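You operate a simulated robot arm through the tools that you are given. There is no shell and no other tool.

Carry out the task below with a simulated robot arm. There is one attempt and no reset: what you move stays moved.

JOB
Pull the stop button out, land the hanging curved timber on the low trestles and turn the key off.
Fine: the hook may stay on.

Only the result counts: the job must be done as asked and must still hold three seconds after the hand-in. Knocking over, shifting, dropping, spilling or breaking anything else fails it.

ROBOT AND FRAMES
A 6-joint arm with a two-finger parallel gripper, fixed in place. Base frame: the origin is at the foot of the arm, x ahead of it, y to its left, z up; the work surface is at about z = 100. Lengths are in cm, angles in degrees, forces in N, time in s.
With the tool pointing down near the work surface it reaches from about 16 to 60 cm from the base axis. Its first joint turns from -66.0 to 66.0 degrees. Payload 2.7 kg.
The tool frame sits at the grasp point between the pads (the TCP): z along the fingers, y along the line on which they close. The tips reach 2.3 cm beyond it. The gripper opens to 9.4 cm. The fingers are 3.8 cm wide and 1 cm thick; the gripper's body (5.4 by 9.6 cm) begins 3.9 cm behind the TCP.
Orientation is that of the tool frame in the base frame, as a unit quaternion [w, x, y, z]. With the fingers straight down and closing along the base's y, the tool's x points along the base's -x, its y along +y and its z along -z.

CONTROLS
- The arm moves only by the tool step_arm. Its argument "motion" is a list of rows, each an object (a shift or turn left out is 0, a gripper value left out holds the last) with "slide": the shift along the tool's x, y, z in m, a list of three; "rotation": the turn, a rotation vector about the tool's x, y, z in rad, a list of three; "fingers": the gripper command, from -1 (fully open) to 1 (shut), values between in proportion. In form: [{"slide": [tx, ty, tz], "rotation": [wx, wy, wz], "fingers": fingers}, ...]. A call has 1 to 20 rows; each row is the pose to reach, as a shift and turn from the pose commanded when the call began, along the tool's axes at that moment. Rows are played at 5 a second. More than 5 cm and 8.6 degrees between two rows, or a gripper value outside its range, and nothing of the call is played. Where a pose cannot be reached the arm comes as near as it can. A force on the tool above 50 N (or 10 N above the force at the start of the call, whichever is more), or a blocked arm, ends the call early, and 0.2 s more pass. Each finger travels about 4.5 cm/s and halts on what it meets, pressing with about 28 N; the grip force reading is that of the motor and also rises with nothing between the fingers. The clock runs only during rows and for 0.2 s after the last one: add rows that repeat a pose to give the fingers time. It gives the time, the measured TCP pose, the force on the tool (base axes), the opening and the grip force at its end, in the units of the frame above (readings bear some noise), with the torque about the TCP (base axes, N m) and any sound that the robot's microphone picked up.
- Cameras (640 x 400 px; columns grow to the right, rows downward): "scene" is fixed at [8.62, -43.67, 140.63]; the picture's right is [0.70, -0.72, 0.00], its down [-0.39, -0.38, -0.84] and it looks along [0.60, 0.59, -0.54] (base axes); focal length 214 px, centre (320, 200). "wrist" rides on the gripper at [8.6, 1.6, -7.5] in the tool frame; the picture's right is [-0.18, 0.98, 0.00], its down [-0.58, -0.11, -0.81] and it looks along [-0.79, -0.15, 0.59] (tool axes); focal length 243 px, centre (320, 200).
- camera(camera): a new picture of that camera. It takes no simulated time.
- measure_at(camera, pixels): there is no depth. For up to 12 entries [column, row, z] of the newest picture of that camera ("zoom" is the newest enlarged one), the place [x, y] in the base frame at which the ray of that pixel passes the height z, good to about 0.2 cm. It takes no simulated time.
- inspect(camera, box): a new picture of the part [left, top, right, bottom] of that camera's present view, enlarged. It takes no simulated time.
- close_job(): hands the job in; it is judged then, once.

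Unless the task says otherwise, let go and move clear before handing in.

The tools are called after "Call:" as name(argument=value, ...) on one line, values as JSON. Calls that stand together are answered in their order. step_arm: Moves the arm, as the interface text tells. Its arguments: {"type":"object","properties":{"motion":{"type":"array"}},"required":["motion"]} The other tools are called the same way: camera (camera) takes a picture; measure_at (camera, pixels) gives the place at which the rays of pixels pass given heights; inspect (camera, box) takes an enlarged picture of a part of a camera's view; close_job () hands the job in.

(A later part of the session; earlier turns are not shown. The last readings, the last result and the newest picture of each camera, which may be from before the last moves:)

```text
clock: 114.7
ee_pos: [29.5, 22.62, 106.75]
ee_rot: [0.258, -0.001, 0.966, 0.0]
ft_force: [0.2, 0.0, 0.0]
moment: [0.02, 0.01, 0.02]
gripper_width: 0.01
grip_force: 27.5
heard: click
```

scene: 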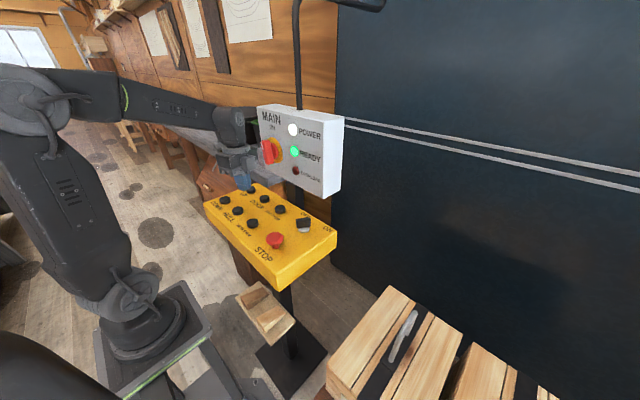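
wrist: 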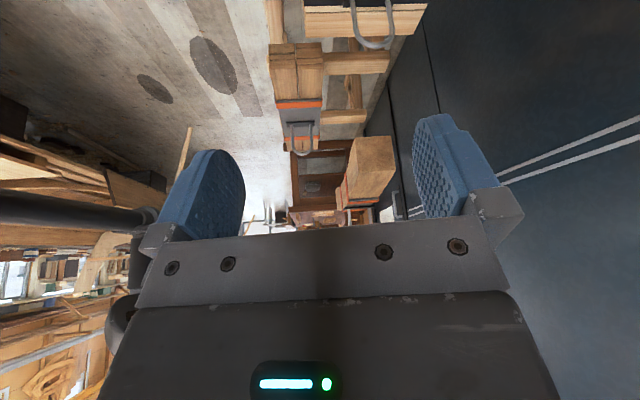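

Click heard, DOWN held ≈2.6 s. Back to the overview pose.

Call:
step_arm(motion=[{"slide": [-0.0088, -0.0343, -0.0174], "rotation": [0.0485, 0.0055, 0.093]}, {"slide": [-0.0177, -0.0686, -0.0348], "rotation": [0.097, 0.011, 0.1859]}, {"slide": [-0.0265, -0.1029, -0.0522], "rotation": [0.1455, 0.0165, 0.2789]}, {"slide": [-0.0354, -0.1372, -0.0695], "rotation": [0.194, 0.0219, 0.3718]}, {"slide": [-0.0442, -0.1715, -0.0869], "rotation": [0.2425, 0.0274, 0.4648]}, {"slide": [-0.0531, -0.2058, -0.1043], "rotation": [0.291, 0.0329, 0.5578]}, {"slide": [-0.0619, -0.2402, -0.1217], "rotation": [0.3395, 0.0384, 0.6507]}, {"slide": [-0.0708, -0.2745, -0.1391], "rotation": [0.388, 0.0439, 0.7437]}, {"slide": [-0.0796, -0.3088, -0.1565], "rotation": [0.4365, 0.0494, 0.8367], "fingers": -1}, {"slide": [-0.0885, -0.3431, -0.1738], "rotation": [0.485, 0.0548, 0.9296]}, {"slide": [-0.0973, -0.3774, -0.1912], "rotation": [0.5335, 0.0603, 1.0226]}, {"slide": [-0.1062, -0.4117, -0.2086], "rotation": [0.582, 0.0658, 1.1155]}, {"slide": [-0.115, -0.446, -0.226], "rotation": [0.6305, 0.0713, 1.2085]}, {"slide": [-0.115, -0.446, -0.226], "rotation": [0.6305, 0.0713, 1.2085]}])

Call:
camera(camera="wrist")

Call:
inspect(camera="wrist", box=[250, 20, 430, 150])

Call:
inspect(camera="wrist", box=[250, 100, 430, 230])

```text
clock: 117.7
ee_pos: [28.49, -21.57, 132.12]
ee_rot: [0.169, 0.615, 0.758, -0.137]
ft_force: [-0.2, 0.0, 0.0]
moment: [0.0, -0.01, -0.01]
gripper_width: 9.4
grip_force: 0.0
```

```text
taken
```

wrist: 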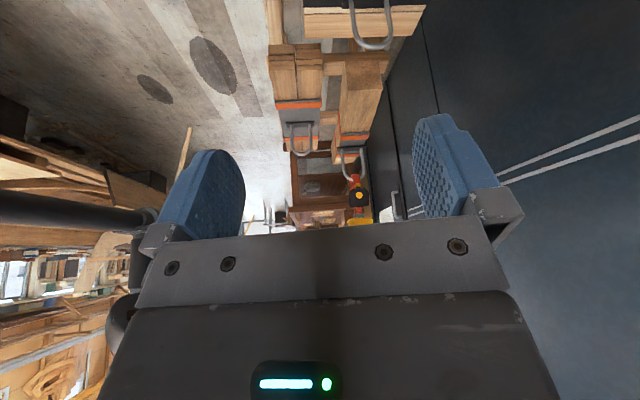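

```text
3.08 times, centred on (340, 85) of wrist
```

zoom: 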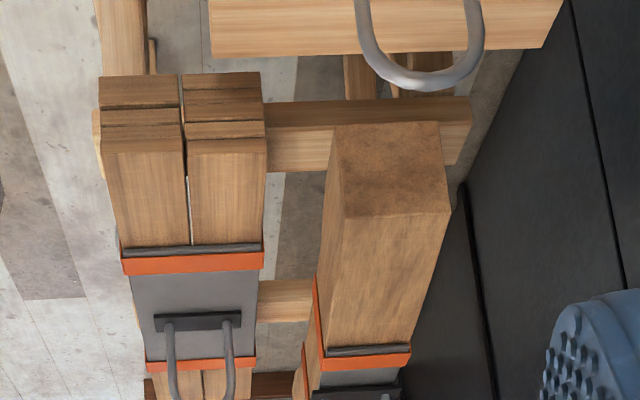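

```text
3.08 times, centred on (340, 165) of wrist
```

zoom: 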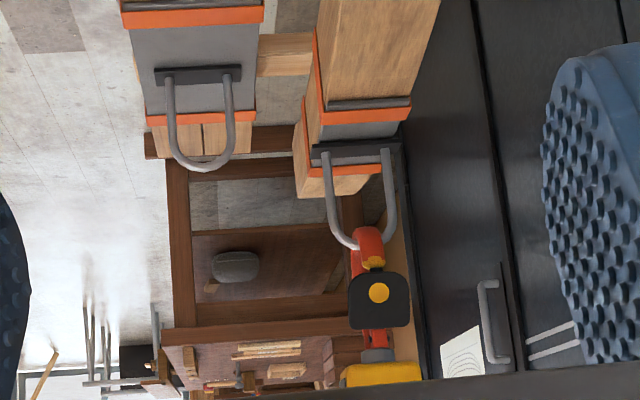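

The timber hangs just above the rails, x 45–58, beside the existing load, hook and red hook visible at (360,190). To confirm its gap to bundle 2 and its height, I'll lower the camera 18 cm for triangulation.

Call:
step_arm(motion=[{"slide": [0.0191, 0, 0.0408]}, {"slide": [0.0383, 0, 0.0816]}, {"slide": [0.0574, 0, 0.1223]}, {"slide": [0.0765, 0, 0.1631]}, {"slide": [0.0765, 0, 0.1631]}])

Call:
camera(camera="wrist")

Call:
inspect(camera="wrist", box=[250, 20, 430, 150])

Call:
inspect(camera="wrist", box=[250, 80, 430, 210])

```text
clock: 118.9
ee_pos: [28.29, -21.63, 114.38]
ee_rot: [0.169, 0.615, 0.758, -0.137]
ft_force: [-1.5, -0.1, 0.3]
moment: [0.02, 0.03, 0.01]
gripper_width: 9.38
grip_force: 0.0
```

```text
taken
```

wrist: 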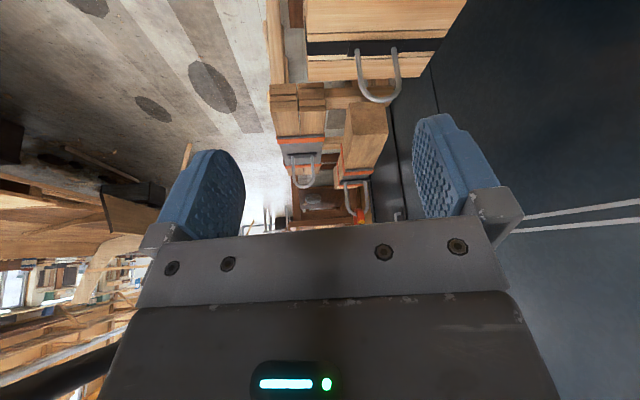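

```text
3.08 times, centred on (340, 85) of wrist
```

zoom: 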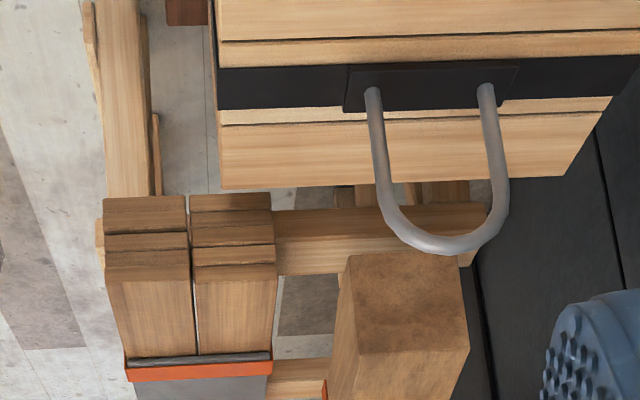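

```text
3.08 times, centred on (340, 145) of wrist
```

zoom: 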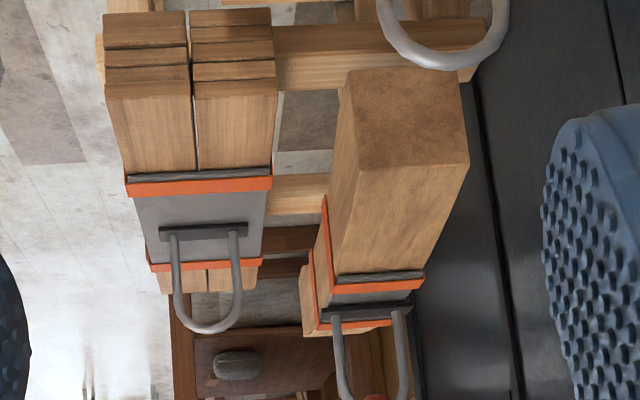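

Triangulated: bundle 2's far edge at y≈−83.7, z≈61; timber near-end at y≈−86…−88 with its bottom at z≈68, so a few cm of gap, and about 8 cm left to touch the rails (z≈61). I'll do a short DOWN press next.

Call:
step_arm(motion=[{"slide": [0.0348, 0.0089, -0.0104], "rotation": [-0.0525, -0.0059, -0.1007], "fingers": 1}, {"slide": [0.0697, 0.0178, -0.0208], "rotation": [-0.1051, -0.0119, -0.2014]}, {"slide": [0.1045, 0.0268, -0.0313], "rotation": [-0.1576, -0.0178, -0.3021]}, {"slide": [0.1393, 0.0357, -0.0417], "rotation": [-0.2102, -0.0238, -0.4028]}, {"slide": [0.1742, 0.0446, -0.0521], "rotation": [-0.2627, -0.0297, -0.5035]}, {"slide": [0.209, 0.0535, -0.0625], "rotation": [-0.3153, -0.0357, -0.6043]}, {"slide": [0.2438, 0.0624, -0.0729], "rotation": [-0.3678, -0.0416, -0.705]}, {"slide": [0.2787, 0.0713, -0.0833], "rotation": [-0.4203, -0.0475, -0.8057]}, {"slide": [0.3135, 0.0803, -0.0938], "rotation": [-0.4729, -0.0535, -0.9064]}, {"slide": [0.3483, 0.0892, -0.1042], "rotation": [-0.5254, -0.0594, -1.0071]}, {"slide": [0.3832, 0.0981, -0.1146], "rotation": [-0.578, -0.0654, -1.1078]}, {"slide": [0.418, 0.107, -0.125], "rotation": [-0.6305, -0.0713, -1.2085]}, {"slide": [0.418, 0.107, -0.125], "rotation": [-0.6305, -0.0713, -1.2085]}])

Call:
inspect(camera="scene", box=[190, 140, 300, 230])

```text
clock: 121.7
ee_pos: [29.79, 22.66, 107.63]
ee_rot: [0.259, -0.001, 0.966, 0.0]
ft_force: [-0.6, 0.1, 0.1]
moment: [-0.03, 0.0, 0.0]
gripper_width: 0.0
grip_force: 27.9
```

```text
4.44 times, centred on (245, 185) of scene
```

zoom: 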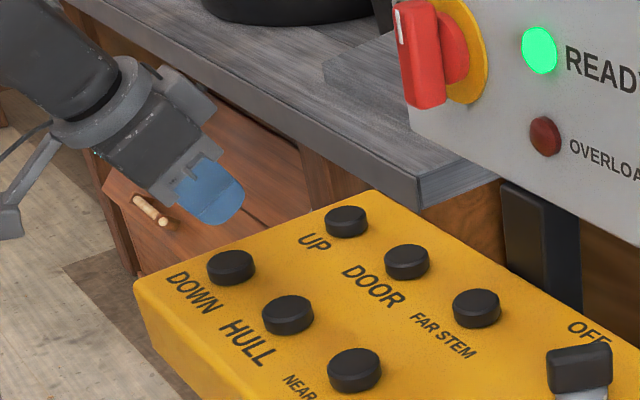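

Positioned over DOWN. Pressing about 1.2 s.

Call:
step_arm(motion=[{"slide": [0.0132, 0.001, 0.0228]}, {"slide": [0.0132, 0.001, 0.0228]}, {"slide": [0.0197, 0.001, 0.034]}, {"slide": [0.0197, 0.001, 0.034]}, {"slide": [0.0197, 0.001, 0.034]}, {"slide": [0.0197, 0.001, 0.034]}, {"slide": [0.0197, 0.001, 0.034]}, {"slide": [0.0197, 0.001, 0.034]}, {"slide": [0.0132, 0.001, 0.0228]}, {"slide": [0.005, 0.001, 0.0087]}])

Call:
step_arm(motion=[{"slide": [-0.0088, -0.0343, -0.0174], "rotation": [0.0485, 0.0055, 0.093]}, {"slide": [-0.0177, -0.0686, -0.0348], "rotation": [0.097, 0.011, 0.1859]}, {"slide": [-0.0265, -0.1029, -0.0522], "rotation": [0.1455, 0.0165, 0.2789]}, {"slide": [-0.0354, -0.1372, -0.0695], "rotation": [0.194, 0.0219, 0.3718]}, {"slide": [-0.0442, -0.1715, -0.0869], "rotation": [0.2425, 0.0274, 0.4648]}, {"slide": [-0.0531, -0.2058, -0.1043], "rotation": [0.291, 0.0329, 0.5578]}, {"slide": [-0.0619, -0.2402, -0.1217], "rotation": [0.3395, 0.0384, 0.6507]}, {"slide": [-0.0708, -0.2745, -0.1391], "rotation": [0.388, 0.0439, 0.7437]}, {"slide": [-0.0796, -0.3088, -0.1565], "rotation": [0.4365, 0.0494, 0.8367], "fingers": -1}, {"slide": [-0.0885, -0.3431, -0.1738], "rotation": [0.485, 0.0548, 0.9296]}, {"slide": [-0.0973, -0.3774, -0.1912], "rotation": [0.5335, 0.0603, 1.0226]}, {"slide": [-0.1062, -0.4117, -0.2086], "rotation": [0.582, 0.0658, 1.1155]}, {"slide": [-0.115, -0.446, -0.226], "rotation": [0.6305, 0.0713, 1.2085]}, {"slide": [-0.115, -0.446, -0.226], "rotation": [0.6305, 0.0713, 1.2085]}])

Call:
camera(camera="wrist")

Call:
inspect(camera="wrist", box=[250, 20, 430, 150])

Call:
inspect(camera="wrist", box=[250, 100, 430, 230])

```text
clock: 123.9
ee_pos: [30.02, 22.71, 106.66]
ee_rot: [0.258, 0.0, 0.966, -0.001]
ft_force: [-0.8, -0.3, -0.1]
moment: [0.0, -0.02, 0.0]
gripper_width: 0.0
grip_force: 28.1
heard: click
```

```text
clock: 126.9
ee_pos: [28.62, -21.96, 132.02]
ee_rot: [0.169, 0.615, 0.758, -0.137]
ft_force: [0.4, -0.6, -0.1]
moment: [0.0, 0.01, 0.0]
gripper_width: 9.39
grip_force: 0.0
```

```text
taken
```

wrist: 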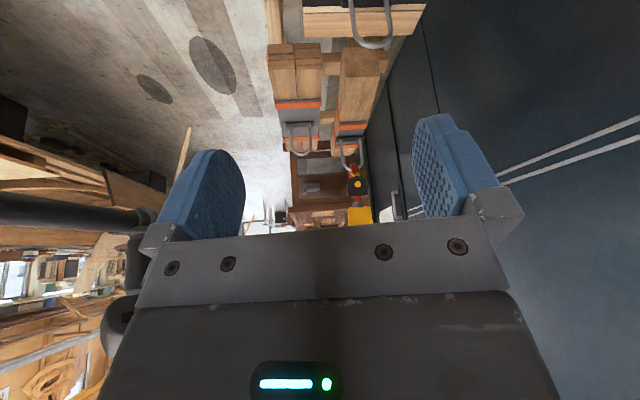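

```text
3.08 times, centred on (340, 85) of wrist
```

zoom: 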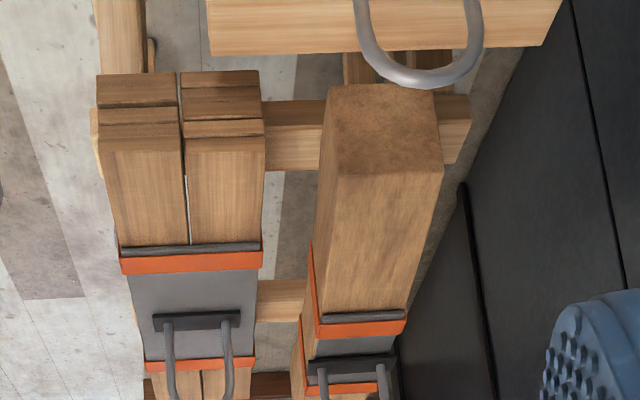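

```text
3.08 times, centred on (340, 165) of wrist
```

zoom: 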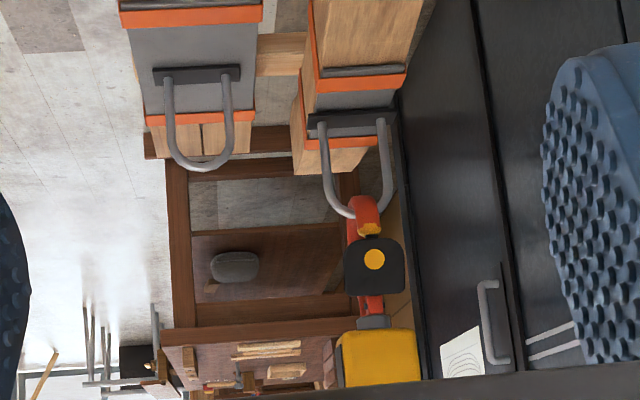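

The near-end bottom is now at z≈62.5 (row 48.6), about 3 cm from the rails, hook still taut in the eye. One more short DOWN press of about 1 s.

Call:
step_arm(motion=[{"slide": [0.0355, 0.0118, 0.004], "rotation": [-0.0525, -0.0059, -0.1007], "fingers": 1}, {"slide": [0.071, 0.0237, 0.008], "rotation": [-0.1051, -0.0119, -0.2014]}, {"slide": [0.1065, 0.0355, 0.012], "rotation": [-0.1576, -0.0178, -0.3021]}, {"slide": [0.142, 0.0473, 0.016], "rotation": [-0.2102, -0.0238, -0.4028]}, {"slide": [0.1775, 0.0592, 0.02], "rotation": [-0.2627, -0.0297, -0.5035]}, {"slide": [0.213, 0.071, 0.024], "rotation": [-0.3153, -0.0357, -0.6043]}, {"slide": [0.2485, 0.0828, 0.028], "rotation": [-0.3678, -0.0416, -0.705]}, {"slide": [0.284, 0.0947, 0.032], "rotation": [-0.4203, -0.0475, -0.8057]}, {"slide": [0.3195, 0.1065, 0.036], "rotation": [-0.4729, -0.0535, -0.9064]}, {"slide": [0.355, 0.1183, 0.04], "rotation": [-0.5254, -0.0594, -1.0071]}, {"slide": [0.3905, 0.1302, 0.044], "rotation": [-0.578, -0.0654, -1.1078]}, {"slide": [0.426, 0.142, 0.048], "rotation": [-0.6305, -0.0713, -1.2085]}, {"slide": [0.426, 0.142, 0.048], "rotation": [-0.6305, -0.0713, -1.2085]}])

```text
clock: 129.7
ee_pos: [34.92, 16.63, 109.58]
ee_rot: [0.259, 0.0, 0.966, -0.001]
ft_force: [0.1, 0.7, 0.6]
moment: [-0.01, 0.03, 0.01]
gripper_width: 0.02
grip_force: 27.8
```

At (34.9,16.6,109.6). Moving to DOWN and pressing about 1 s.

Call:
step_arm(motion=[{"slide": [0.0285, 0.03, -0.0107]}, {"slide": [0.053, 0.0612, -0.0076]}, {"slide": [0.0659, 0.0612, 0.0148]}, {"slide": [0.0659, 0.0612, 0.0148]}, {"slide": [0.0724, 0.0612, 0.026]}, {"slide": [0.0724, 0.0612, 0.026]}, {"slide": [0.0724, 0.0612, 0.026]}, {"slide": [0.0724, 0.0612, 0.026]}, {"slide": [0.0724, 0.0612, 0.026]}, {"slide": [0.0659, 0.0612, 0.0148]}, {"slide": [0.0574, 0.0612, 0.0]}])

Call:
step_arm(motion=[{"slide": [-0.0088, -0.0343, -0.0174], "rotation": [0.0485, 0.0055, 0.093]}, {"slide": [-0.0177, -0.0686, -0.0348], "rotation": [0.097, 0.011, 0.1859]}, {"slide": [-0.0265, -0.1029, -0.0522], "rotation": [0.1455, 0.0165, 0.2789]}, {"slide": [-0.0354, -0.1372, -0.0695], "rotation": [0.194, 0.0219, 0.3718]}, {"slide": [-0.0442, -0.1715, -0.0869], "rotation": [0.2425, 0.0274, 0.4648]}, {"slide": [-0.0531, -0.2058, -0.1043], "rotation": [0.291, 0.0329, 0.5578]}, {"slide": [-0.0619, -0.2402, -0.1217], "rotation": [0.3395, 0.0384, 0.6507]}, {"slide": [-0.0708, -0.2745, -0.1391], "rotation": [0.388, 0.0439, 0.7437]}, {"slide": [-0.0796, -0.3088, -0.1565], "rotation": [0.4365, 0.0494, 0.8367], "fingers": -1}, {"slide": [-0.0885, -0.3431, -0.1738], "rotation": [0.485, 0.0548, 0.9296]}, {"slide": [-0.0973, -0.3774, -0.1912], "rotation": [0.5335, 0.0603, 1.0226]}, {"slide": [-0.1062, -0.4117, -0.2086], "rotation": [0.582, 0.0658, 1.1155]}, {"slide": [-0.115, -0.446, -0.226], "rotation": [0.6305, 0.0713, 1.2085]}, {"slide": [-0.115, -0.446, -0.226], "rotation": [0.6305, 0.0713, 1.2085]}])

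Call:
camera(camera="wrist")

Call:
inspect(camera="wrist", box=[250, 20, 430, 150])

Call:
inspect(camera="wrist", box=[250, 100, 430, 230])

```text
clock: 132.1
ee_pos: [29.9, 22.93, 106.67]
ee_rot: [0.258, -0.001, 0.966, 0.0]
ft_force: [-0.1, -0.8, 0.0]
moment: [0.02, 0.02, -0.03]
gripper_width: 0.02
grip_force: 28.9
heard: click
```

```text
clock: 135.1
ee_pos: [28.77, -21.61, 132.09]
ee_rot: [0.169, 0.615, 0.758, -0.137]
ft_force: [-0.3, -0.7, -0.4]
moment: [0.04, 0.0, -0.03]
gripper_width: 9.39
grip_force: 0.1
```

```text
taken
```

wrist: 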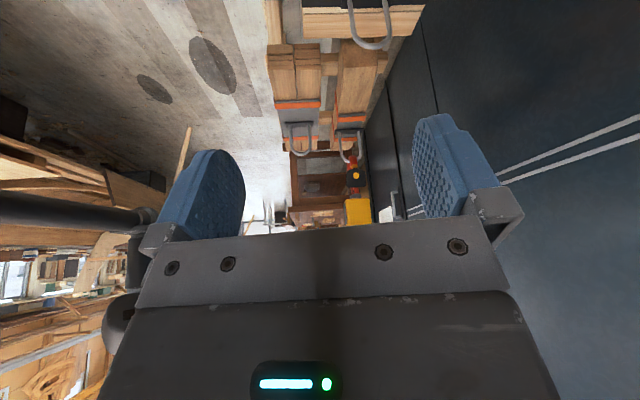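

```text
3.08 times, centred on (340, 85) of wrist
```

zoom: 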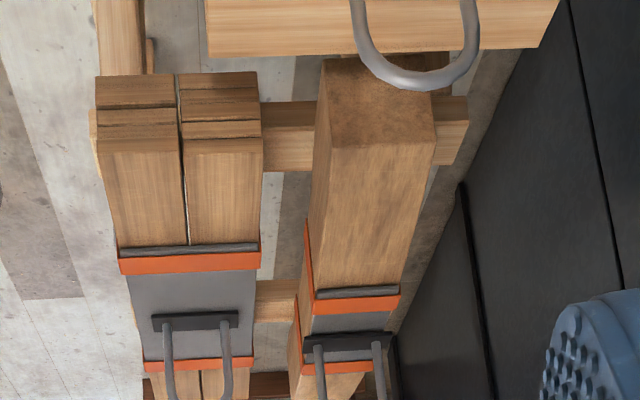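

```text
3.08 times, centred on (340, 165) of wrist
```

zoom: 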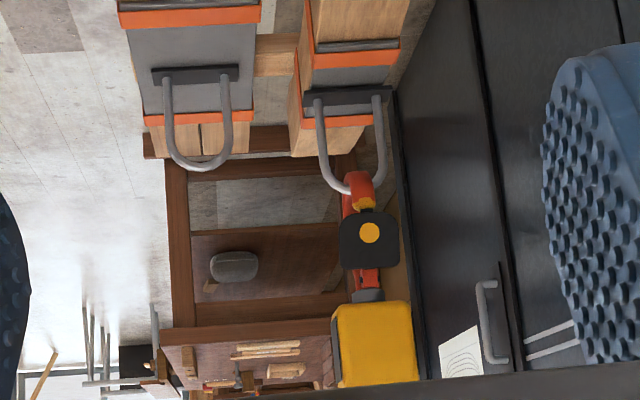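

The timber is now roughly at rail height (end bottom z≈58–60) and its near end stays just clear of bundle 2. To be sure it has landed I'll lower about 1 s more and compare: timber should stay while the hook drops (yellow circle now at zoom (369,232)).

Call:
step_arm(motion=[{"slide": [0.0355, 0.0118, 0.004], "rotation": [-0.0525, -0.0059, -0.1007], "fingers": 1}, {"slide": [0.071, 0.0237, 0.008], "rotation": [-0.1051, -0.0119, -0.2014]}, {"slide": [0.1065, 0.0355, 0.012], "rotation": [-0.1576, -0.0178, -0.3021]}, {"slide": [0.142, 0.0473, 0.016], "rotation": [-0.2102, -0.0238, -0.4028]}, {"slide": [0.1775, 0.0592, 0.02], "rotation": [-0.2627, -0.0297, -0.5035]}, {"slide": [0.213, 0.071, 0.024], "rotation": [-0.3153, -0.0357, -0.6043]}, {"slide": [0.2485, 0.0828, 0.028], "rotation": [-0.3678, -0.0416, -0.705]}, {"slide": [0.284, 0.0947, 0.032], "rotation": [-0.4203, -0.0475, -0.8057]}, {"slide": [0.3195, 0.1065, 0.036], "rotation": [-0.4729, -0.0535, -0.9064]}, {"slide": [0.355, 0.1183, 0.04], "rotation": [-0.5254, -0.0594, -1.0071]}, {"slide": [0.3905, 0.1302, 0.044], "rotation": [-0.578, -0.0654, -1.1078]}, {"slide": [0.426, 0.142, 0.048], "rotation": [-0.6305, -0.0713, -1.2085]}, {"slide": [0.426, 0.142, 0.048], "rotation": [-0.6305, -0.0713, -1.2085]}])

```text
clock: 137.9
ee_pos: [34.78, 17.1, 109.69]
ee_rot: [0.259, -0.001, 0.966, 0.001]
ft_force: [-0.1, 0.1, 0.7]
moment: [0.01, 0.04, 0.01]
gripper_width: 0.0
grip_force: 28.0
```

Pressing DOWN about 1 s again.

Call:
step_arm(motion=[{"slide": [0.0285, 0.03, -0.0107]}, {"slide": [0.0518, 0.057, -0.0068]}, {"slide": [0.0653, 0.057, 0.0165]}, {"slide": [0.0653, 0.057, 0.0165]}, {"slide": [0.0718, 0.057, 0.0278]}, {"slide": [0.0718, 0.057, 0.0278]}, {"slide": [0.0718, 0.057, 0.0278]}, {"slide": [0.0718, 0.057, 0.0278]}, {"slide": [0.0718, 0.057, 0.0278]}, {"slide": [0.0653, 0.057, 0.0165]}, {"slide": [0.0568, 0.057, 0.0018]}])

Call:
step_arm(motion=[{"slide": [-0.0088, -0.0343, -0.0174], "rotation": [0.0485, 0.0055, 0.093]}, {"slide": [-0.0177, -0.0686, -0.0348], "rotation": [0.097, 0.011, 0.1859]}, {"slide": [-0.0265, -0.1029, -0.0522], "rotation": [0.1455, 0.0165, 0.2789]}, {"slide": [-0.0354, -0.1372, -0.0695], "rotation": [0.194, 0.0219, 0.3718]}, {"slide": [-0.0442, -0.1715, -0.0869], "rotation": [0.2425, 0.0274, 0.4648]}, {"slide": [-0.0531, -0.2058, -0.1043], "rotation": [0.291, 0.0329, 0.5578]}, {"slide": [-0.0619, -0.2402, -0.1217], "rotation": [0.3395, 0.0384, 0.6507]}, {"slide": [-0.0708, -0.2745, -0.1391], "rotation": [0.388, 0.0439, 0.7437]}, {"slide": [-0.0796, -0.3088, -0.1565], "rotation": [0.4365, 0.0494, 0.8367], "fingers": -1}, {"slide": [-0.0885, -0.3431, -0.1738], "rotation": [0.485, 0.0548, 0.9296]}, {"slide": [-0.0973, -0.3774, -0.1912], "rotation": [0.5335, 0.0603, 1.0226]}, {"slide": [-0.1062, -0.4117, -0.2086], "rotation": [0.582, 0.0658, 1.1155]}, {"slide": [-0.115, -0.446, -0.226], "rotation": [0.6305, 0.0713, 1.2085]}, {"slide": [-0.115, -0.446, -0.226], "rotation": [0.6305, 0.0713, 1.2085]}])

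Call:
camera(camera="wrist")

Call:
inspect(camera="wrist", box=[250, 20, 430, 150])

Call:
inspect(camera="wrist", box=[250, 100, 430, 230])

```text
clock: 140.3
ee_pos: [30.3, 22.64, 106.57]
ee_rot: [0.259, 0.0, 0.966, 0.0]
ft_force: [0.9, -0.8, -0.5]
moment: [0.0, -0.01, -0.01]
gripper_width: 0.0
grip_force: 28.0
heard: click
```

```text
clock: 143.3
ee_pos: [28.8, -21.81, 131.86]
ee_rot: [0.168, 0.615, 0.758, -0.137]
ft_force: [0.3, -0.3, 0.8]
moment: [0.02, 0.01, 0.02]
gripper_width: 9.43
grip_force: 0.0
```

```text
taken
```

wrist: 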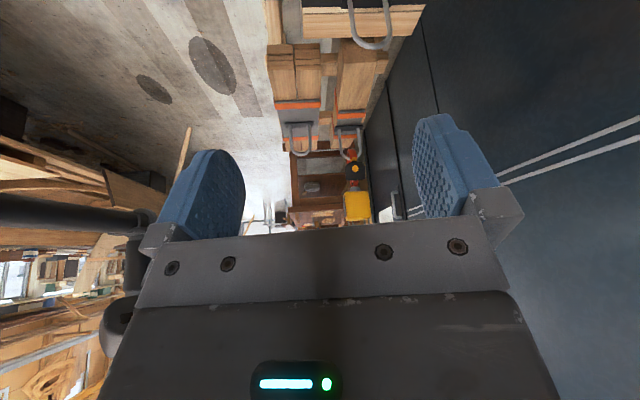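

```text
3.08 times, centred on (340, 85) of wrist
```

zoom: 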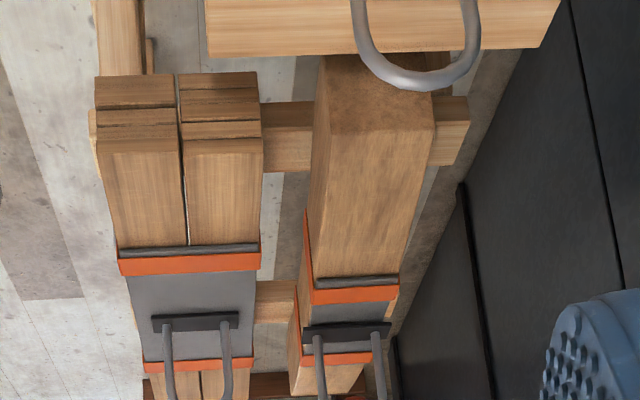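

```text
3.08 times, centred on (340, 165) of wrist
```

zoom: 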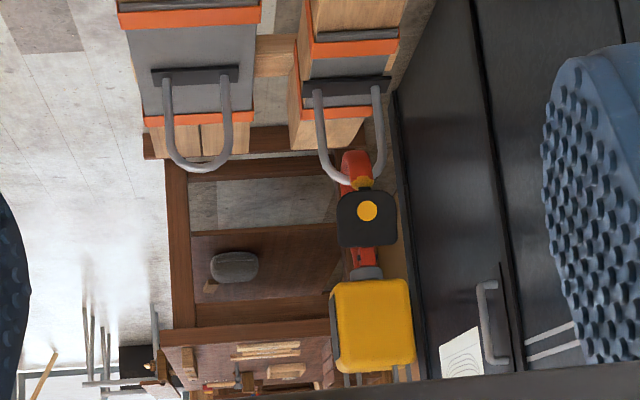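

Hook dropped (circle from row 232 to 211) about twice as much as the lifter plate (row 342 to 332), so the timber has touched down and the line is going slack. One more short DOWN press will confirm that the timber no longer moves.

Call:
step_arm(motion=[{"slide": [0.0355, 0.0118, 0.004], "rotation": [-0.0525, -0.0059, -0.1007], "fingers": 1}, {"slide": [0.071, 0.0237, 0.008], "rotation": [-0.1051, -0.0119, -0.2014]}, {"slide": [0.1065, 0.0355, 0.012], "rotation": [-0.1576, -0.0178, -0.3021]}, {"slide": [0.142, 0.0473, 0.016], "rotation": [-0.2102, -0.0238, -0.4028]}, {"slide": [0.1775, 0.0592, 0.02], "rotation": [-0.2627, -0.0297, -0.5035]}, {"slide": [0.213, 0.071, 0.024], "rotation": [-0.3153, -0.0357, -0.6043]}, {"slide": [0.2485, 0.0828, 0.028], "rotation": [-0.3678, -0.0416, -0.705]}, {"slide": [0.284, 0.0947, 0.032], "rotation": [-0.4203, -0.0475, -0.8057]}, {"slide": [0.3195, 0.1065, 0.036], "rotation": [-0.4729, -0.0535, -0.9064]}, {"slide": [0.355, 0.1183, 0.04], "rotation": [-0.5254, -0.0594, -1.0071]}, {"slide": [0.3905, 0.1302, 0.044], "rotation": [-0.578, -0.0654, -1.1078]}, {"slide": [0.426, 0.142, 0.048], "rotation": [-0.6305, -0.0713, -1.2085]}, {"slide": [0.426, 0.142, 0.048], "rotation": [-0.6305, -0.0713, -1.2085]}])

Call:
inspect(camera="scene", box=[195, 95, 355, 245])

```text
clock: 146.1
ee_pos: [35.42, 16.97, 109.46]
ee_rot: [0.258, -0.001, 0.966, 0.0]
ft_force: [0.1, -0.5, 0.3]
moment: [0.02, 0.0, 0.01]
gripper_width: 0.0
grip_force: 27.7
```

```text
2.67 times, centred on (275, 170) of scene
```

zoom: 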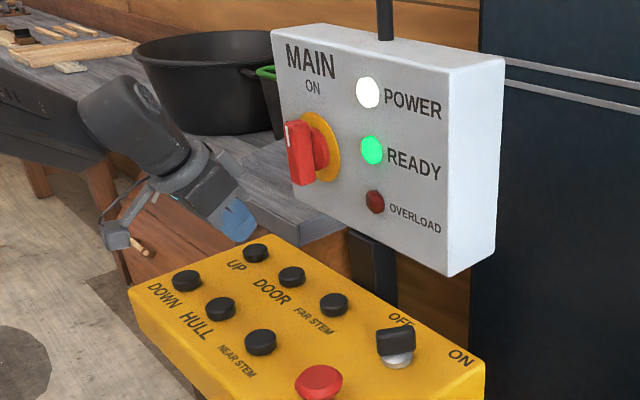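

Pressing DOWN about 0.8 s.

Call:
step_arm(motion=[{"slide": [0.0275, 0.03, -0.0124]}, {"slide": [0.0574, 0.0583, -0.01]}, {"slide": [0.0697, 0.0583, 0.0112]}, {"slide": [0.0697, 0.0583, 0.0112]}, {"slide": [0.0762, 0.0583, 0.0225]}, {"slide": [0.0762, 0.0583, 0.0225]}, {"slide": [0.0762, 0.0583, 0.0225]}, {"slide": [0.0762, 0.0583, 0.0225]}, {"slide": [0.0697, 0.0583, 0.0112]}, {"slide": [0.0612, 0.0583, -0.0036]}])

Call:
step_arm(motion=[{"slide": [-0.0088, -0.0343, -0.0174], "rotation": [0.0485, 0.0055, 0.093]}, {"slide": [-0.0177, -0.0686, -0.0348], "rotation": [0.097, 0.011, 0.1859]}, {"slide": [-0.0265, -0.1029, -0.0522], "rotation": [0.1455, 0.0165, 0.2789]}, {"slide": [-0.0354, -0.1372, -0.0695], "rotation": [0.194, 0.0219, 0.3718]}, {"slide": [-0.0442, -0.1715, -0.0869], "rotation": [0.2425, 0.0274, 0.4648]}, {"slide": [-0.0531, -0.2058, -0.1043], "rotation": [0.291, 0.0329, 0.5578]}, {"slide": [-0.0619, -0.2402, -0.1217], "rotation": [0.3395, 0.0384, 0.6507]}, {"slide": [-0.0708, -0.2745, -0.1391], "rotation": [0.388, 0.0439, 0.7437]}, {"slide": [-0.0796, -0.3088, -0.1565], "rotation": [0.4365, 0.0494, 0.8367], "fingers": -1}, {"slide": [-0.0885, -0.3431, -0.1738], "rotation": [0.485, 0.0548, 0.9296]}, {"slide": [-0.0973, -0.3774, -0.1912], "rotation": [0.5335, 0.0603, 1.0226]}, {"slide": [-0.1062, -0.4117, -0.2086], "rotation": [0.582, 0.0658, 1.1155]}, {"slide": [-0.115, -0.446, -0.226], "rotation": [0.6305, 0.0713, 1.2085]}, {"slide": [-0.115, -0.446, -0.226], "rotation": [0.6305, 0.0713, 1.2085]}])

Call:
camera(camera="wrist")

Call:
inspect(camera="wrist", box=[250, 20, 430, 150])

Call:
inspect(camera="wrist", box=[250, 100, 430, 230])

```text
clock: 148.3
ee_pos: [29.58, 22.63, 106.8]
ee_rot: [0.258, -0.001, 0.966, 0.0]
ft_force: [0.2, 0.2, -0.4]
moment: [0.02, -0.01, -0.04]
gripper_width: 0.0
grip_force: 28.0
heard: click
```

```text
clock: 151.3
ee_pos: [28.36, -21.9, 131.83]
ee_rot: [0.168, 0.616, 0.757, -0.138]
ft_force: [0.6, 0.2, -0.1]
moment: [-0.02, -0.02, -0.01]
gripper_width: 9.38
grip_force: 0.1
```

```text
taken
```

wrist: 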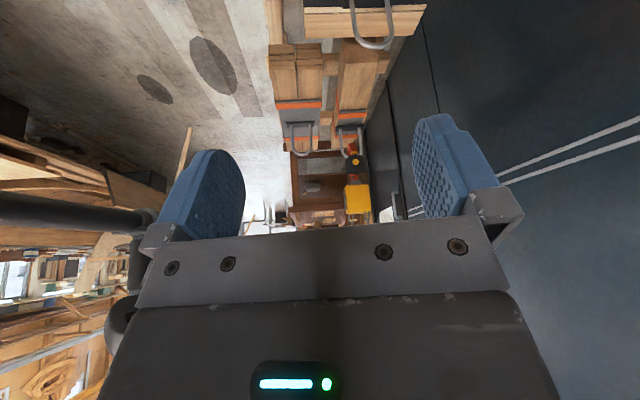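

```text
3.08 times, centred on (340, 85) of wrist
```

zoom: 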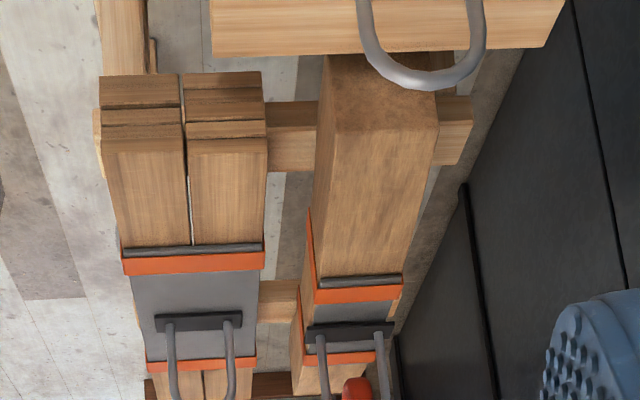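

```text
3.08 times, centred on (340, 165) of wrist
```

zoom: 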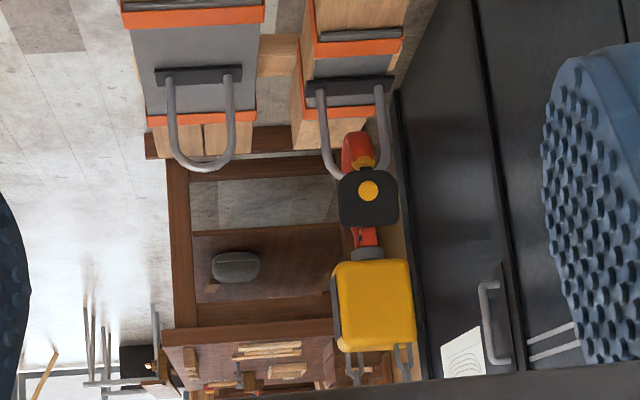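

The timber stayed put (plate bar rows 323–340 unchanged) while the hook sank further (circle 211→190): it rests on the trestles with a slack line. Now the key: I'll go above the console to see its orientation.

Call:
step_arm(motion=[{"slide": [0.0171, 0.0043, 0.0059], "rotation": [-0.0056, 0.06, -0.1266]}, {"slide": [0.0342, 0.0085, 0.0118], "rotation": [-0.0112, 0.12, -0.2532]}, {"slide": [0.0513, 0.0128, 0.0177], "rotation": [-0.0169, 0.18, -0.3798]}, {"slide": [0.0684, 0.0171, 0.0236], "rotation": [-0.0225, 0.24, -0.5064]}, {"slide": [0.0855, 0.0214, 0.0295], "rotation": [-0.0281, 0.3, -0.633]}, {"slide": [0.1025, 0.0256, 0.0355], "rotation": [-0.0337, 0.3601, -0.7596]}, {"slide": [0.1196, 0.0299, 0.0414], "rotation": [-0.0393, 0.4201, -0.8862]}, {"slide": [0.1367, 0.0342, 0.0473], "rotation": [-0.0449, 0.4801, -1.0128]}, {"slide": [0.1538, 0.0385, 0.0532], "rotation": [-0.0506, 0.5401, -1.1394]}, {"slide": [0.1709, 0.0427, 0.0591], "rotation": [-0.0562, 0.6001, -1.266]}, {"slide": [0.188, 0.047, 0.065], "rotation": [-0.0618, 0.6601, -1.3926]}, {"slide": [0.188, 0.047, 0.065], "rotation": [-0.0618, 0.6601, -1.3926]}])

Call:
camera(camera="wrist")

Call:
inspect(camera="wrist", box=[230, 60, 430, 220])

Call:
inspect(camera="scene", box=[260, 190, 350, 255])

```text
clock: 153.9
ee_pos: [29.9, -7.13, 118.18]
ee_rot: [-0.175, -0.001, 0.985, 0.001]
ft_force: [0.5, -0.2, 0.5]
moment: [0.0, 0.02, -0.03]
gripper_width: 9.4
grip_force: 0.2
```

```text
taken
```

wrist: 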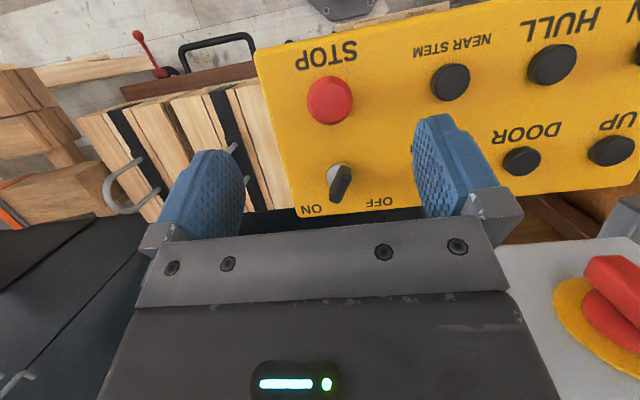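

```text
2.50 times, centred on (330, 140) of wrist
```

zoom: 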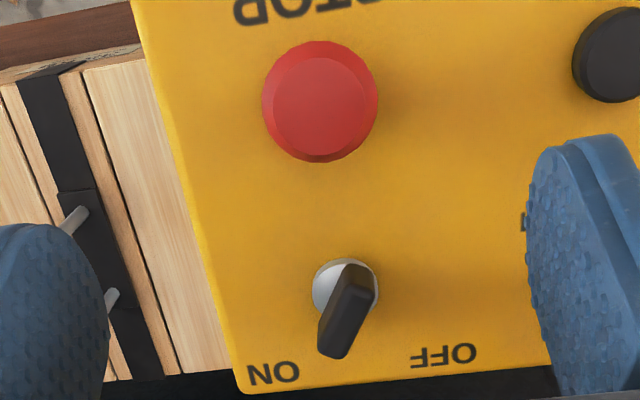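

```text
6.15 times, centred on (305, 222) of scene
```

zoom: 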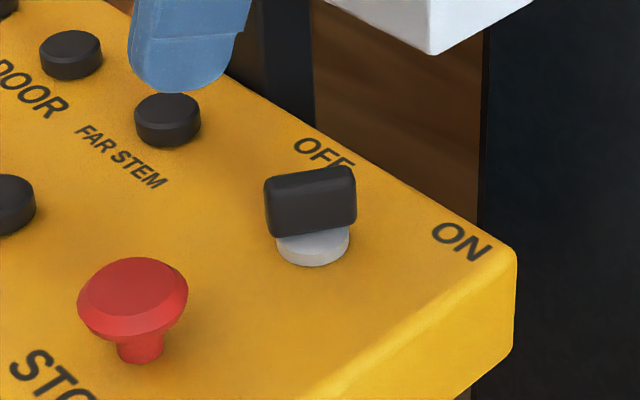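

The key's black bar sits on a white hub at about (340,180), slanting toward ON (ON label (311,209), OFF label (380,202)). I'll zoom in and measure it.

Call:
inspect(camera="wrist", box=[300, 150, 400, 215])

Call:
measure_at(camera="wrist", pixels=[[340, 177, 100], [311, 209, 99.5], [379, 202, 99.5], [347, 168, 102.5], [335, 202, 102.5], [347, 168, 103.5], [335, 202, 103.5], [329, 100, 103], [330, 208, 99.5], [360, 208, 99.5]])

Call:
measure_at(camera="scene", pixels=[[304, 230, 100], [303.5, 219, 102.5], [303.5, 219, 103.5], [297, 221, 103], [310, 219, 103], [307, 215, 99.5], [328, 229, 99.5]])

```text
6.15 times, centred on (350, 182) of wrist
```

zoom: 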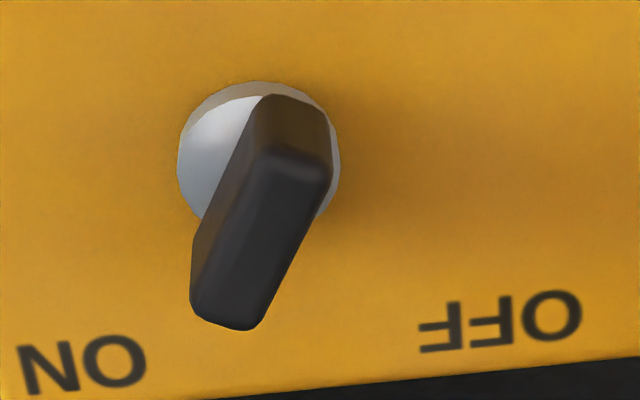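

```text
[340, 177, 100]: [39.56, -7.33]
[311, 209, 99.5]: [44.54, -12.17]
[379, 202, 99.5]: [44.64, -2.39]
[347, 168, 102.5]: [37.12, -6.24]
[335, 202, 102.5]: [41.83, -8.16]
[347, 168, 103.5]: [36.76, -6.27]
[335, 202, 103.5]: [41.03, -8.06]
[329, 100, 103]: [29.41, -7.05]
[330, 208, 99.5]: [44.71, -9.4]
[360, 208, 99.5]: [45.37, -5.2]
```

```text
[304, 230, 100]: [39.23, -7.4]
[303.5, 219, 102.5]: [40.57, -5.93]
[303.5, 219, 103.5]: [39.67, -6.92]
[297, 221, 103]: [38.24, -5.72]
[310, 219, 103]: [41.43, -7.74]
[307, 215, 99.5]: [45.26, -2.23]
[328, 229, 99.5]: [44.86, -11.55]
```

The key hub is at (39.5,−7.3) with its bar pointing about −30° (ON); OFF is on the +y side. I'll move above it with the jaws across the bar (tool yawed −30°).

Call:
step_arm(motion=[{"slide": [-0.0222, -0.0003, 0.005], "rotation": [-0.0184, -0.0686, 0.1036]}, {"slide": [-0.0444, -0.0007, 0.0101], "rotation": [-0.0368, -0.1372, 0.2072]}, {"slide": [-0.0666, -0.001, 0.0151], "rotation": [-0.0551, -0.2058, 0.3108]}, {"slide": [-0.0888, -0.0014, 0.0202], "rotation": [-0.0735, -0.2744, 0.4144]}, {"slide": [-0.111, -0.0017, 0.0252], "rotation": [-0.0919, -0.343, 0.518]}, {"slide": [-0.111, -0.0017, 0.0252], "rotation": [-0.0919, -0.343, 0.518]}])

Call:
camera(camera="scene")

Call:
inspect(camera="scene", box=[240, 130, 360, 250])

Call:
camera(camera="wrist")

```text
clock: 155.3
ee_pos: [39.71, -7.15, 112.22]
ee_rot: [0.001, 0.26, 0.966, -0.001]
ft_force: [-0.3, -0.4, 0.1]
moment: [-0.02, 0.02, 0.0]
gripper_width: 9.38
grip_force: 0.1
```

```text
taken
```

scene: 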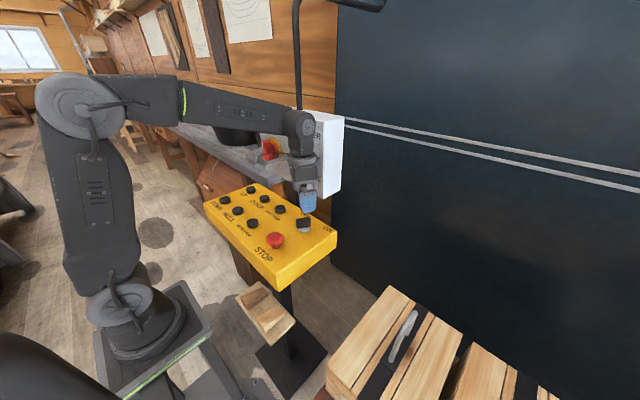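

```text
3.33 times, centred on (300, 190) of scene
```

zoom: 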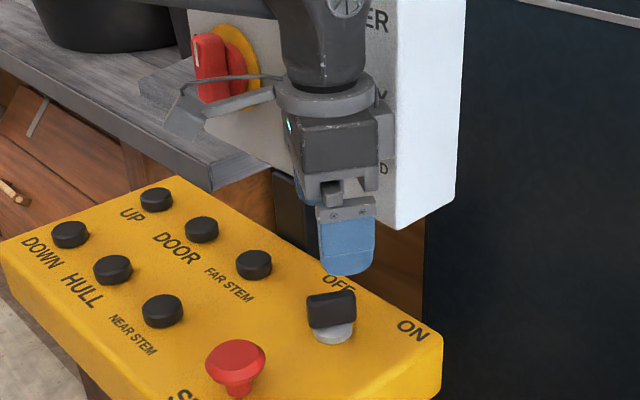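

```text
taken
```

wrist: 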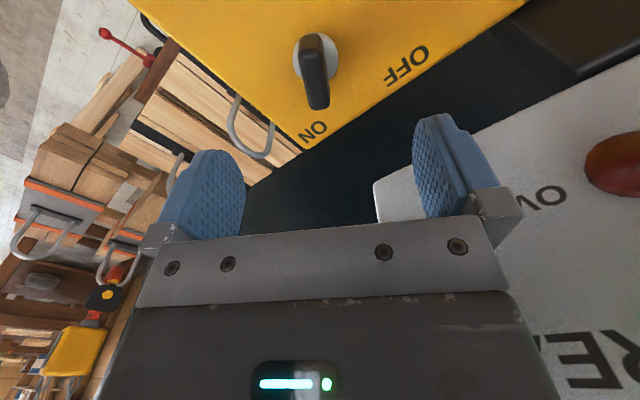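

The bar appears nearly vertical in this view (from (313,37) to (317,108)). I'll measure its exact direction and centre.

Call:
inspect(camera="wrist", box=[270, 10, 370, 130])

Call:
measure_at(camera="wrist", pixels=[[313, 37, 103], [317, 100, 103], [313, 50, 100.5], [318, 129, 99.5], [408, 65, 99.5], [313, 37, 104], [317, 100, 104], [316, 58, 100.5]])

```text
3.33 times, centred on (320, 70) of wrist
```

zoom: 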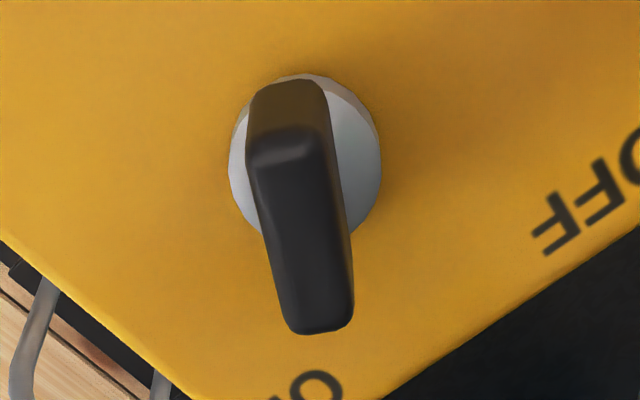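

```text
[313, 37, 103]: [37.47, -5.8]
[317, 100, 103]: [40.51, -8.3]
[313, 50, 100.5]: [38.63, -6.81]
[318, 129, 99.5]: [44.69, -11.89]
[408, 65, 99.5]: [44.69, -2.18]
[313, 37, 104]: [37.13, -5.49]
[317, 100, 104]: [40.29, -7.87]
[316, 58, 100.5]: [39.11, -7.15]
```

I'll measure the top face ends precisely.

Call:
measure_at(camera="wrist", pixels=[[310.1, 57.4, 103], [320, 109.6, 103], [310.1, 57.4, 103.5], [320, 109.6, 103.5], [310.1, 57.4, 104], [320, 109.6, 104], [310, 37, 101], [320, 62, 100.5]])

Call:
inspect(camera="scene", box=[285, 205, 325, 240])

```text
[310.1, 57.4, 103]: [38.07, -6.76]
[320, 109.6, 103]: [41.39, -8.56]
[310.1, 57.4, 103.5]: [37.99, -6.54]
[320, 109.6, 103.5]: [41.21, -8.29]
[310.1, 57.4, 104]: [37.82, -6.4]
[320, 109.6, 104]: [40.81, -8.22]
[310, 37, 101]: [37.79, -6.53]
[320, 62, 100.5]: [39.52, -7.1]
```

```text
11.43 times, centred on (305, 222) of scene
```

zoom: 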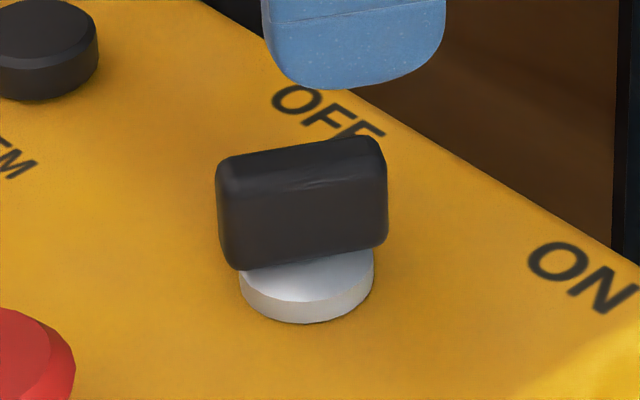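

The bar runs from (38.0,−6.5) to (41.2,−8.3), i.e. −29°, centre (39.6,−7.4), top z≈103.4. I'll descend around it with open fingers.

Call:
step_arm(motion=[{"slide": [0, -0.0027, 0.03]}, {"slide": [0, -0.0027, 0.06]}, {"slide": [0, -0.0027, 0.078]}, {"slide": [0, -0.0027, 0.086]}, {"slide": [0, -0.0027, 0.086]}])

Call:
inspect(camera="scene", box=[250, 165, 350, 245])

```text
clock: 156.5
ee_pos: [39.43, -7.52, 103.43]
ee_rot: [0.001, 0.259, 0.966, 0.0]
ft_force: [0.6, -0.1, 0.0]
moment: [-0.04, 0.0, 0.04]
gripper_width: 9.39
grip_force: 0.0
```

```text
5.00 times, centred on (300, 205) of scene
```

zoom: 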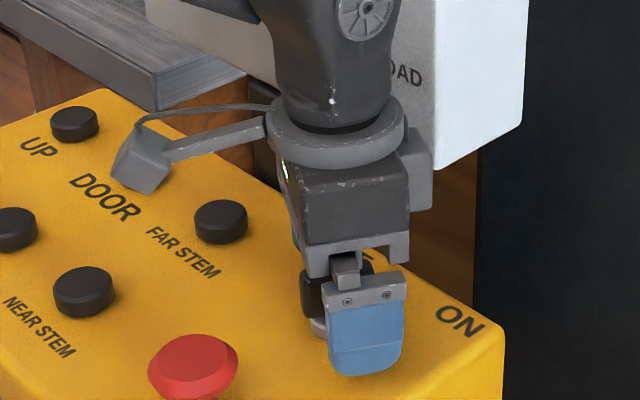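

The jaws straddle the key with no contact. Closing on the bar.

Call:
step_arm(motion=[{"fingers": 1}, {"fingers": 1}, {"fingers": 1}, {"fingers": 1}, {"fingers": 1}, {"fingers": 1}, {"fingers": 1}])

Call:
inspect(camera="scene", box=[250, 165, 350, 245])

```text
clock: 158.1
ee_pos: [39.41, -7.32, 103.47]
ee_rot: [0.002, 0.258, 0.966, 0.002]
ft_force: [11.9, 22.8, -2.5]
moment: [-0.42, -0.01, -0.09]
gripper_width: 1.6
grip_force: 44.8
```

```text
5.00 times, centred on (300, 205) of scene
```

zoom: 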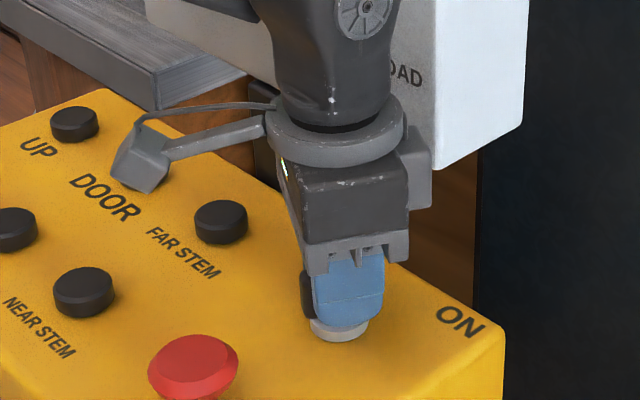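

Gripped the bar at 1.6 cm, with 26 N sideways along +tool-y; I'll shift 0.2 cm that way to centre.

Call:
step_arm(motion=[{"slide": [0, 0.001, 0]}, {"slide": [0, 0.0018, 0]}, {"slide": [0, 0.0018, 0]}])

```text
clock: 158.9
ee_pos: [39.44, -7.38, 103.57]
ee_rot: [0.0, 0.259, 0.966, -0.001]
ft_force: [-6.1, 18.3, 11.7]
moment: [-0.21, -0.78, -0.04]
gripper_width: 1.58
grip_force: 45.1
```

Grip is firm. Now I rotate counter-clockwise (toward OFF), first 30°.

Call:
step_arm(motion=[{"slide": [0, 0.0005, 0], "rotation": [0, 0, -0.105]}, {"slide": [0, 0.0005, 0], "rotation": [0, 0, -0.21]}, {"slide": [0, 0.0005, 0], "rotation": [0, 0, -0.315]}, {"slide": [0, 0.0005, 0], "rotation": [0, 0, -0.42]}, {"slide": [0, 0.0005, 0], "rotation": [0, 0, -0.524]}, {"slide": [0, 0.0005, 0], "rotation": [0, 0, -0.524]}])

Call:
inspect(camera="scene", box=[230, 100, 350, 250])

```text
clock: 160.3
ee_pos: [39.61, -7.28, 103.42]
ee_rot: [0.002, -0.001, 1.0, 0.0]
ft_force: [-2.3, 24.4, 24.6]
moment: [0.21, -0.63, -0.07]
gripper_width: 1.6
grip_force: 44.7
```

```text
2.67 times, centred on (290, 175) of scene
```

zoom: 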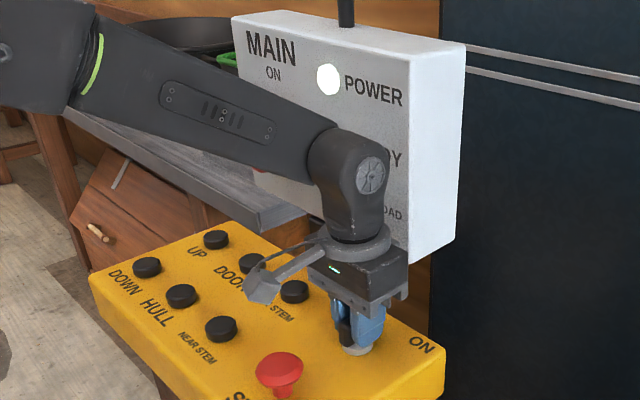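

Rotated 30° with little torque; READY is hidden by the arm. Continuing another 30°, easing up 1 mm because of 25 N upward force.

Call:
step_arm(motion=[{"slide": [0, 0.001, -0.001], "rotation": [0, 0, -0.105]}, {"slide": [0, 0.001, -0.001], "rotation": [0, 0, -0.21]}, {"slide": [0, 0.001, -0.001], "rotation": [0, 0, -0.315]}, {"slide": [0, 0.001, -0.001], "rotation": [0, 0, -0.42]}, {"slide": [0, 0.001, -0.001], "rotation": [0, 0, -0.524]}, {"slide": [0, 0.001, -0.001], "rotation": [0, 0, -0.524]}])

Call:
inspect(camera="scene", box=[230, 100, 350, 250])

Call:
camera(camera="wrist")

```text
clock: 161.7
ee_pos: [39.42, -6.99, 103.53]
ee_rot: [0.0, -0.26, 0.966, 0.0]
ft_force: [-4.2, 25.5, 19.2]
moment: [-0.18, 0.89, -0.25]
gripper_width: 1.61
grip_force: 45.2
```

```text
2.67 times, centred on (290, 175) of scene
```

zoom: 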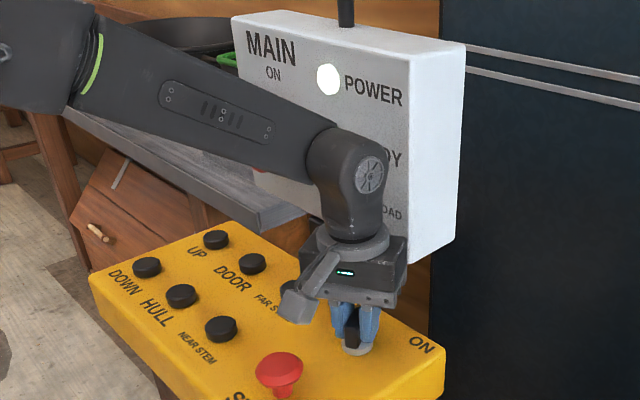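

```text
taken
```

wrist: 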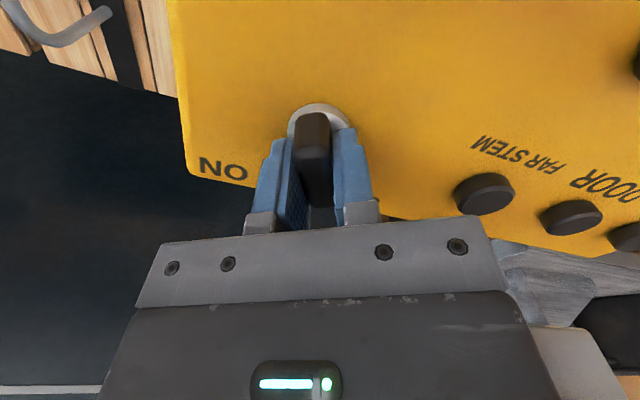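

The bar followed to about +30° and no stop was felt yet (moment −0.25). I'll try another 12° gently and watch for a stop or click.

Call:
step_arm(motion=[{"slide": [0, 0.001, 0], "rotation": [0, 0, -0.07]}, {"slide": [0, 0.001, 0], "rotation": [0, 0, -0.14]}, {"slide": [0, 0.001, 0], "rotation": [0, 0, -0.21]}, {"slide": [0, 0.001, 0], "rotation": [0, 0, -0.21]}])

Call:
inspect(camera="wrist", box=[170, 60, 450, 240])

```text
clock: 162.7
ee_pos: [39.47, -7.12, 103.36]
ee_rot: [0.001, -0.357, 0.934, 0.001]
ft_force: [0.9, 14.9, -4.0]
moment: [-0.06, -0.42, -1.95]
gripper_width: 2.23
grip_force: 45.2
```

```text
2.22 times, centred on (310, 150) of wrist
```

zoom: 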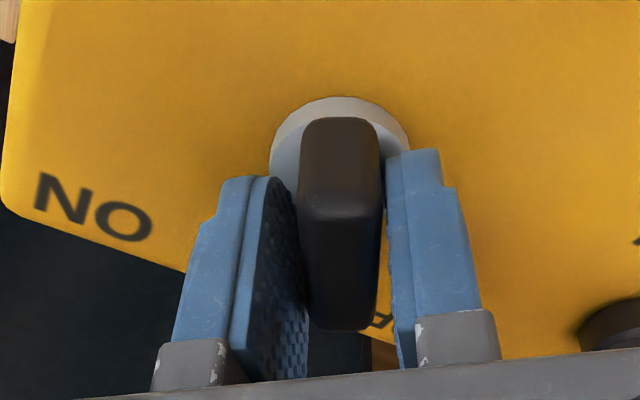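

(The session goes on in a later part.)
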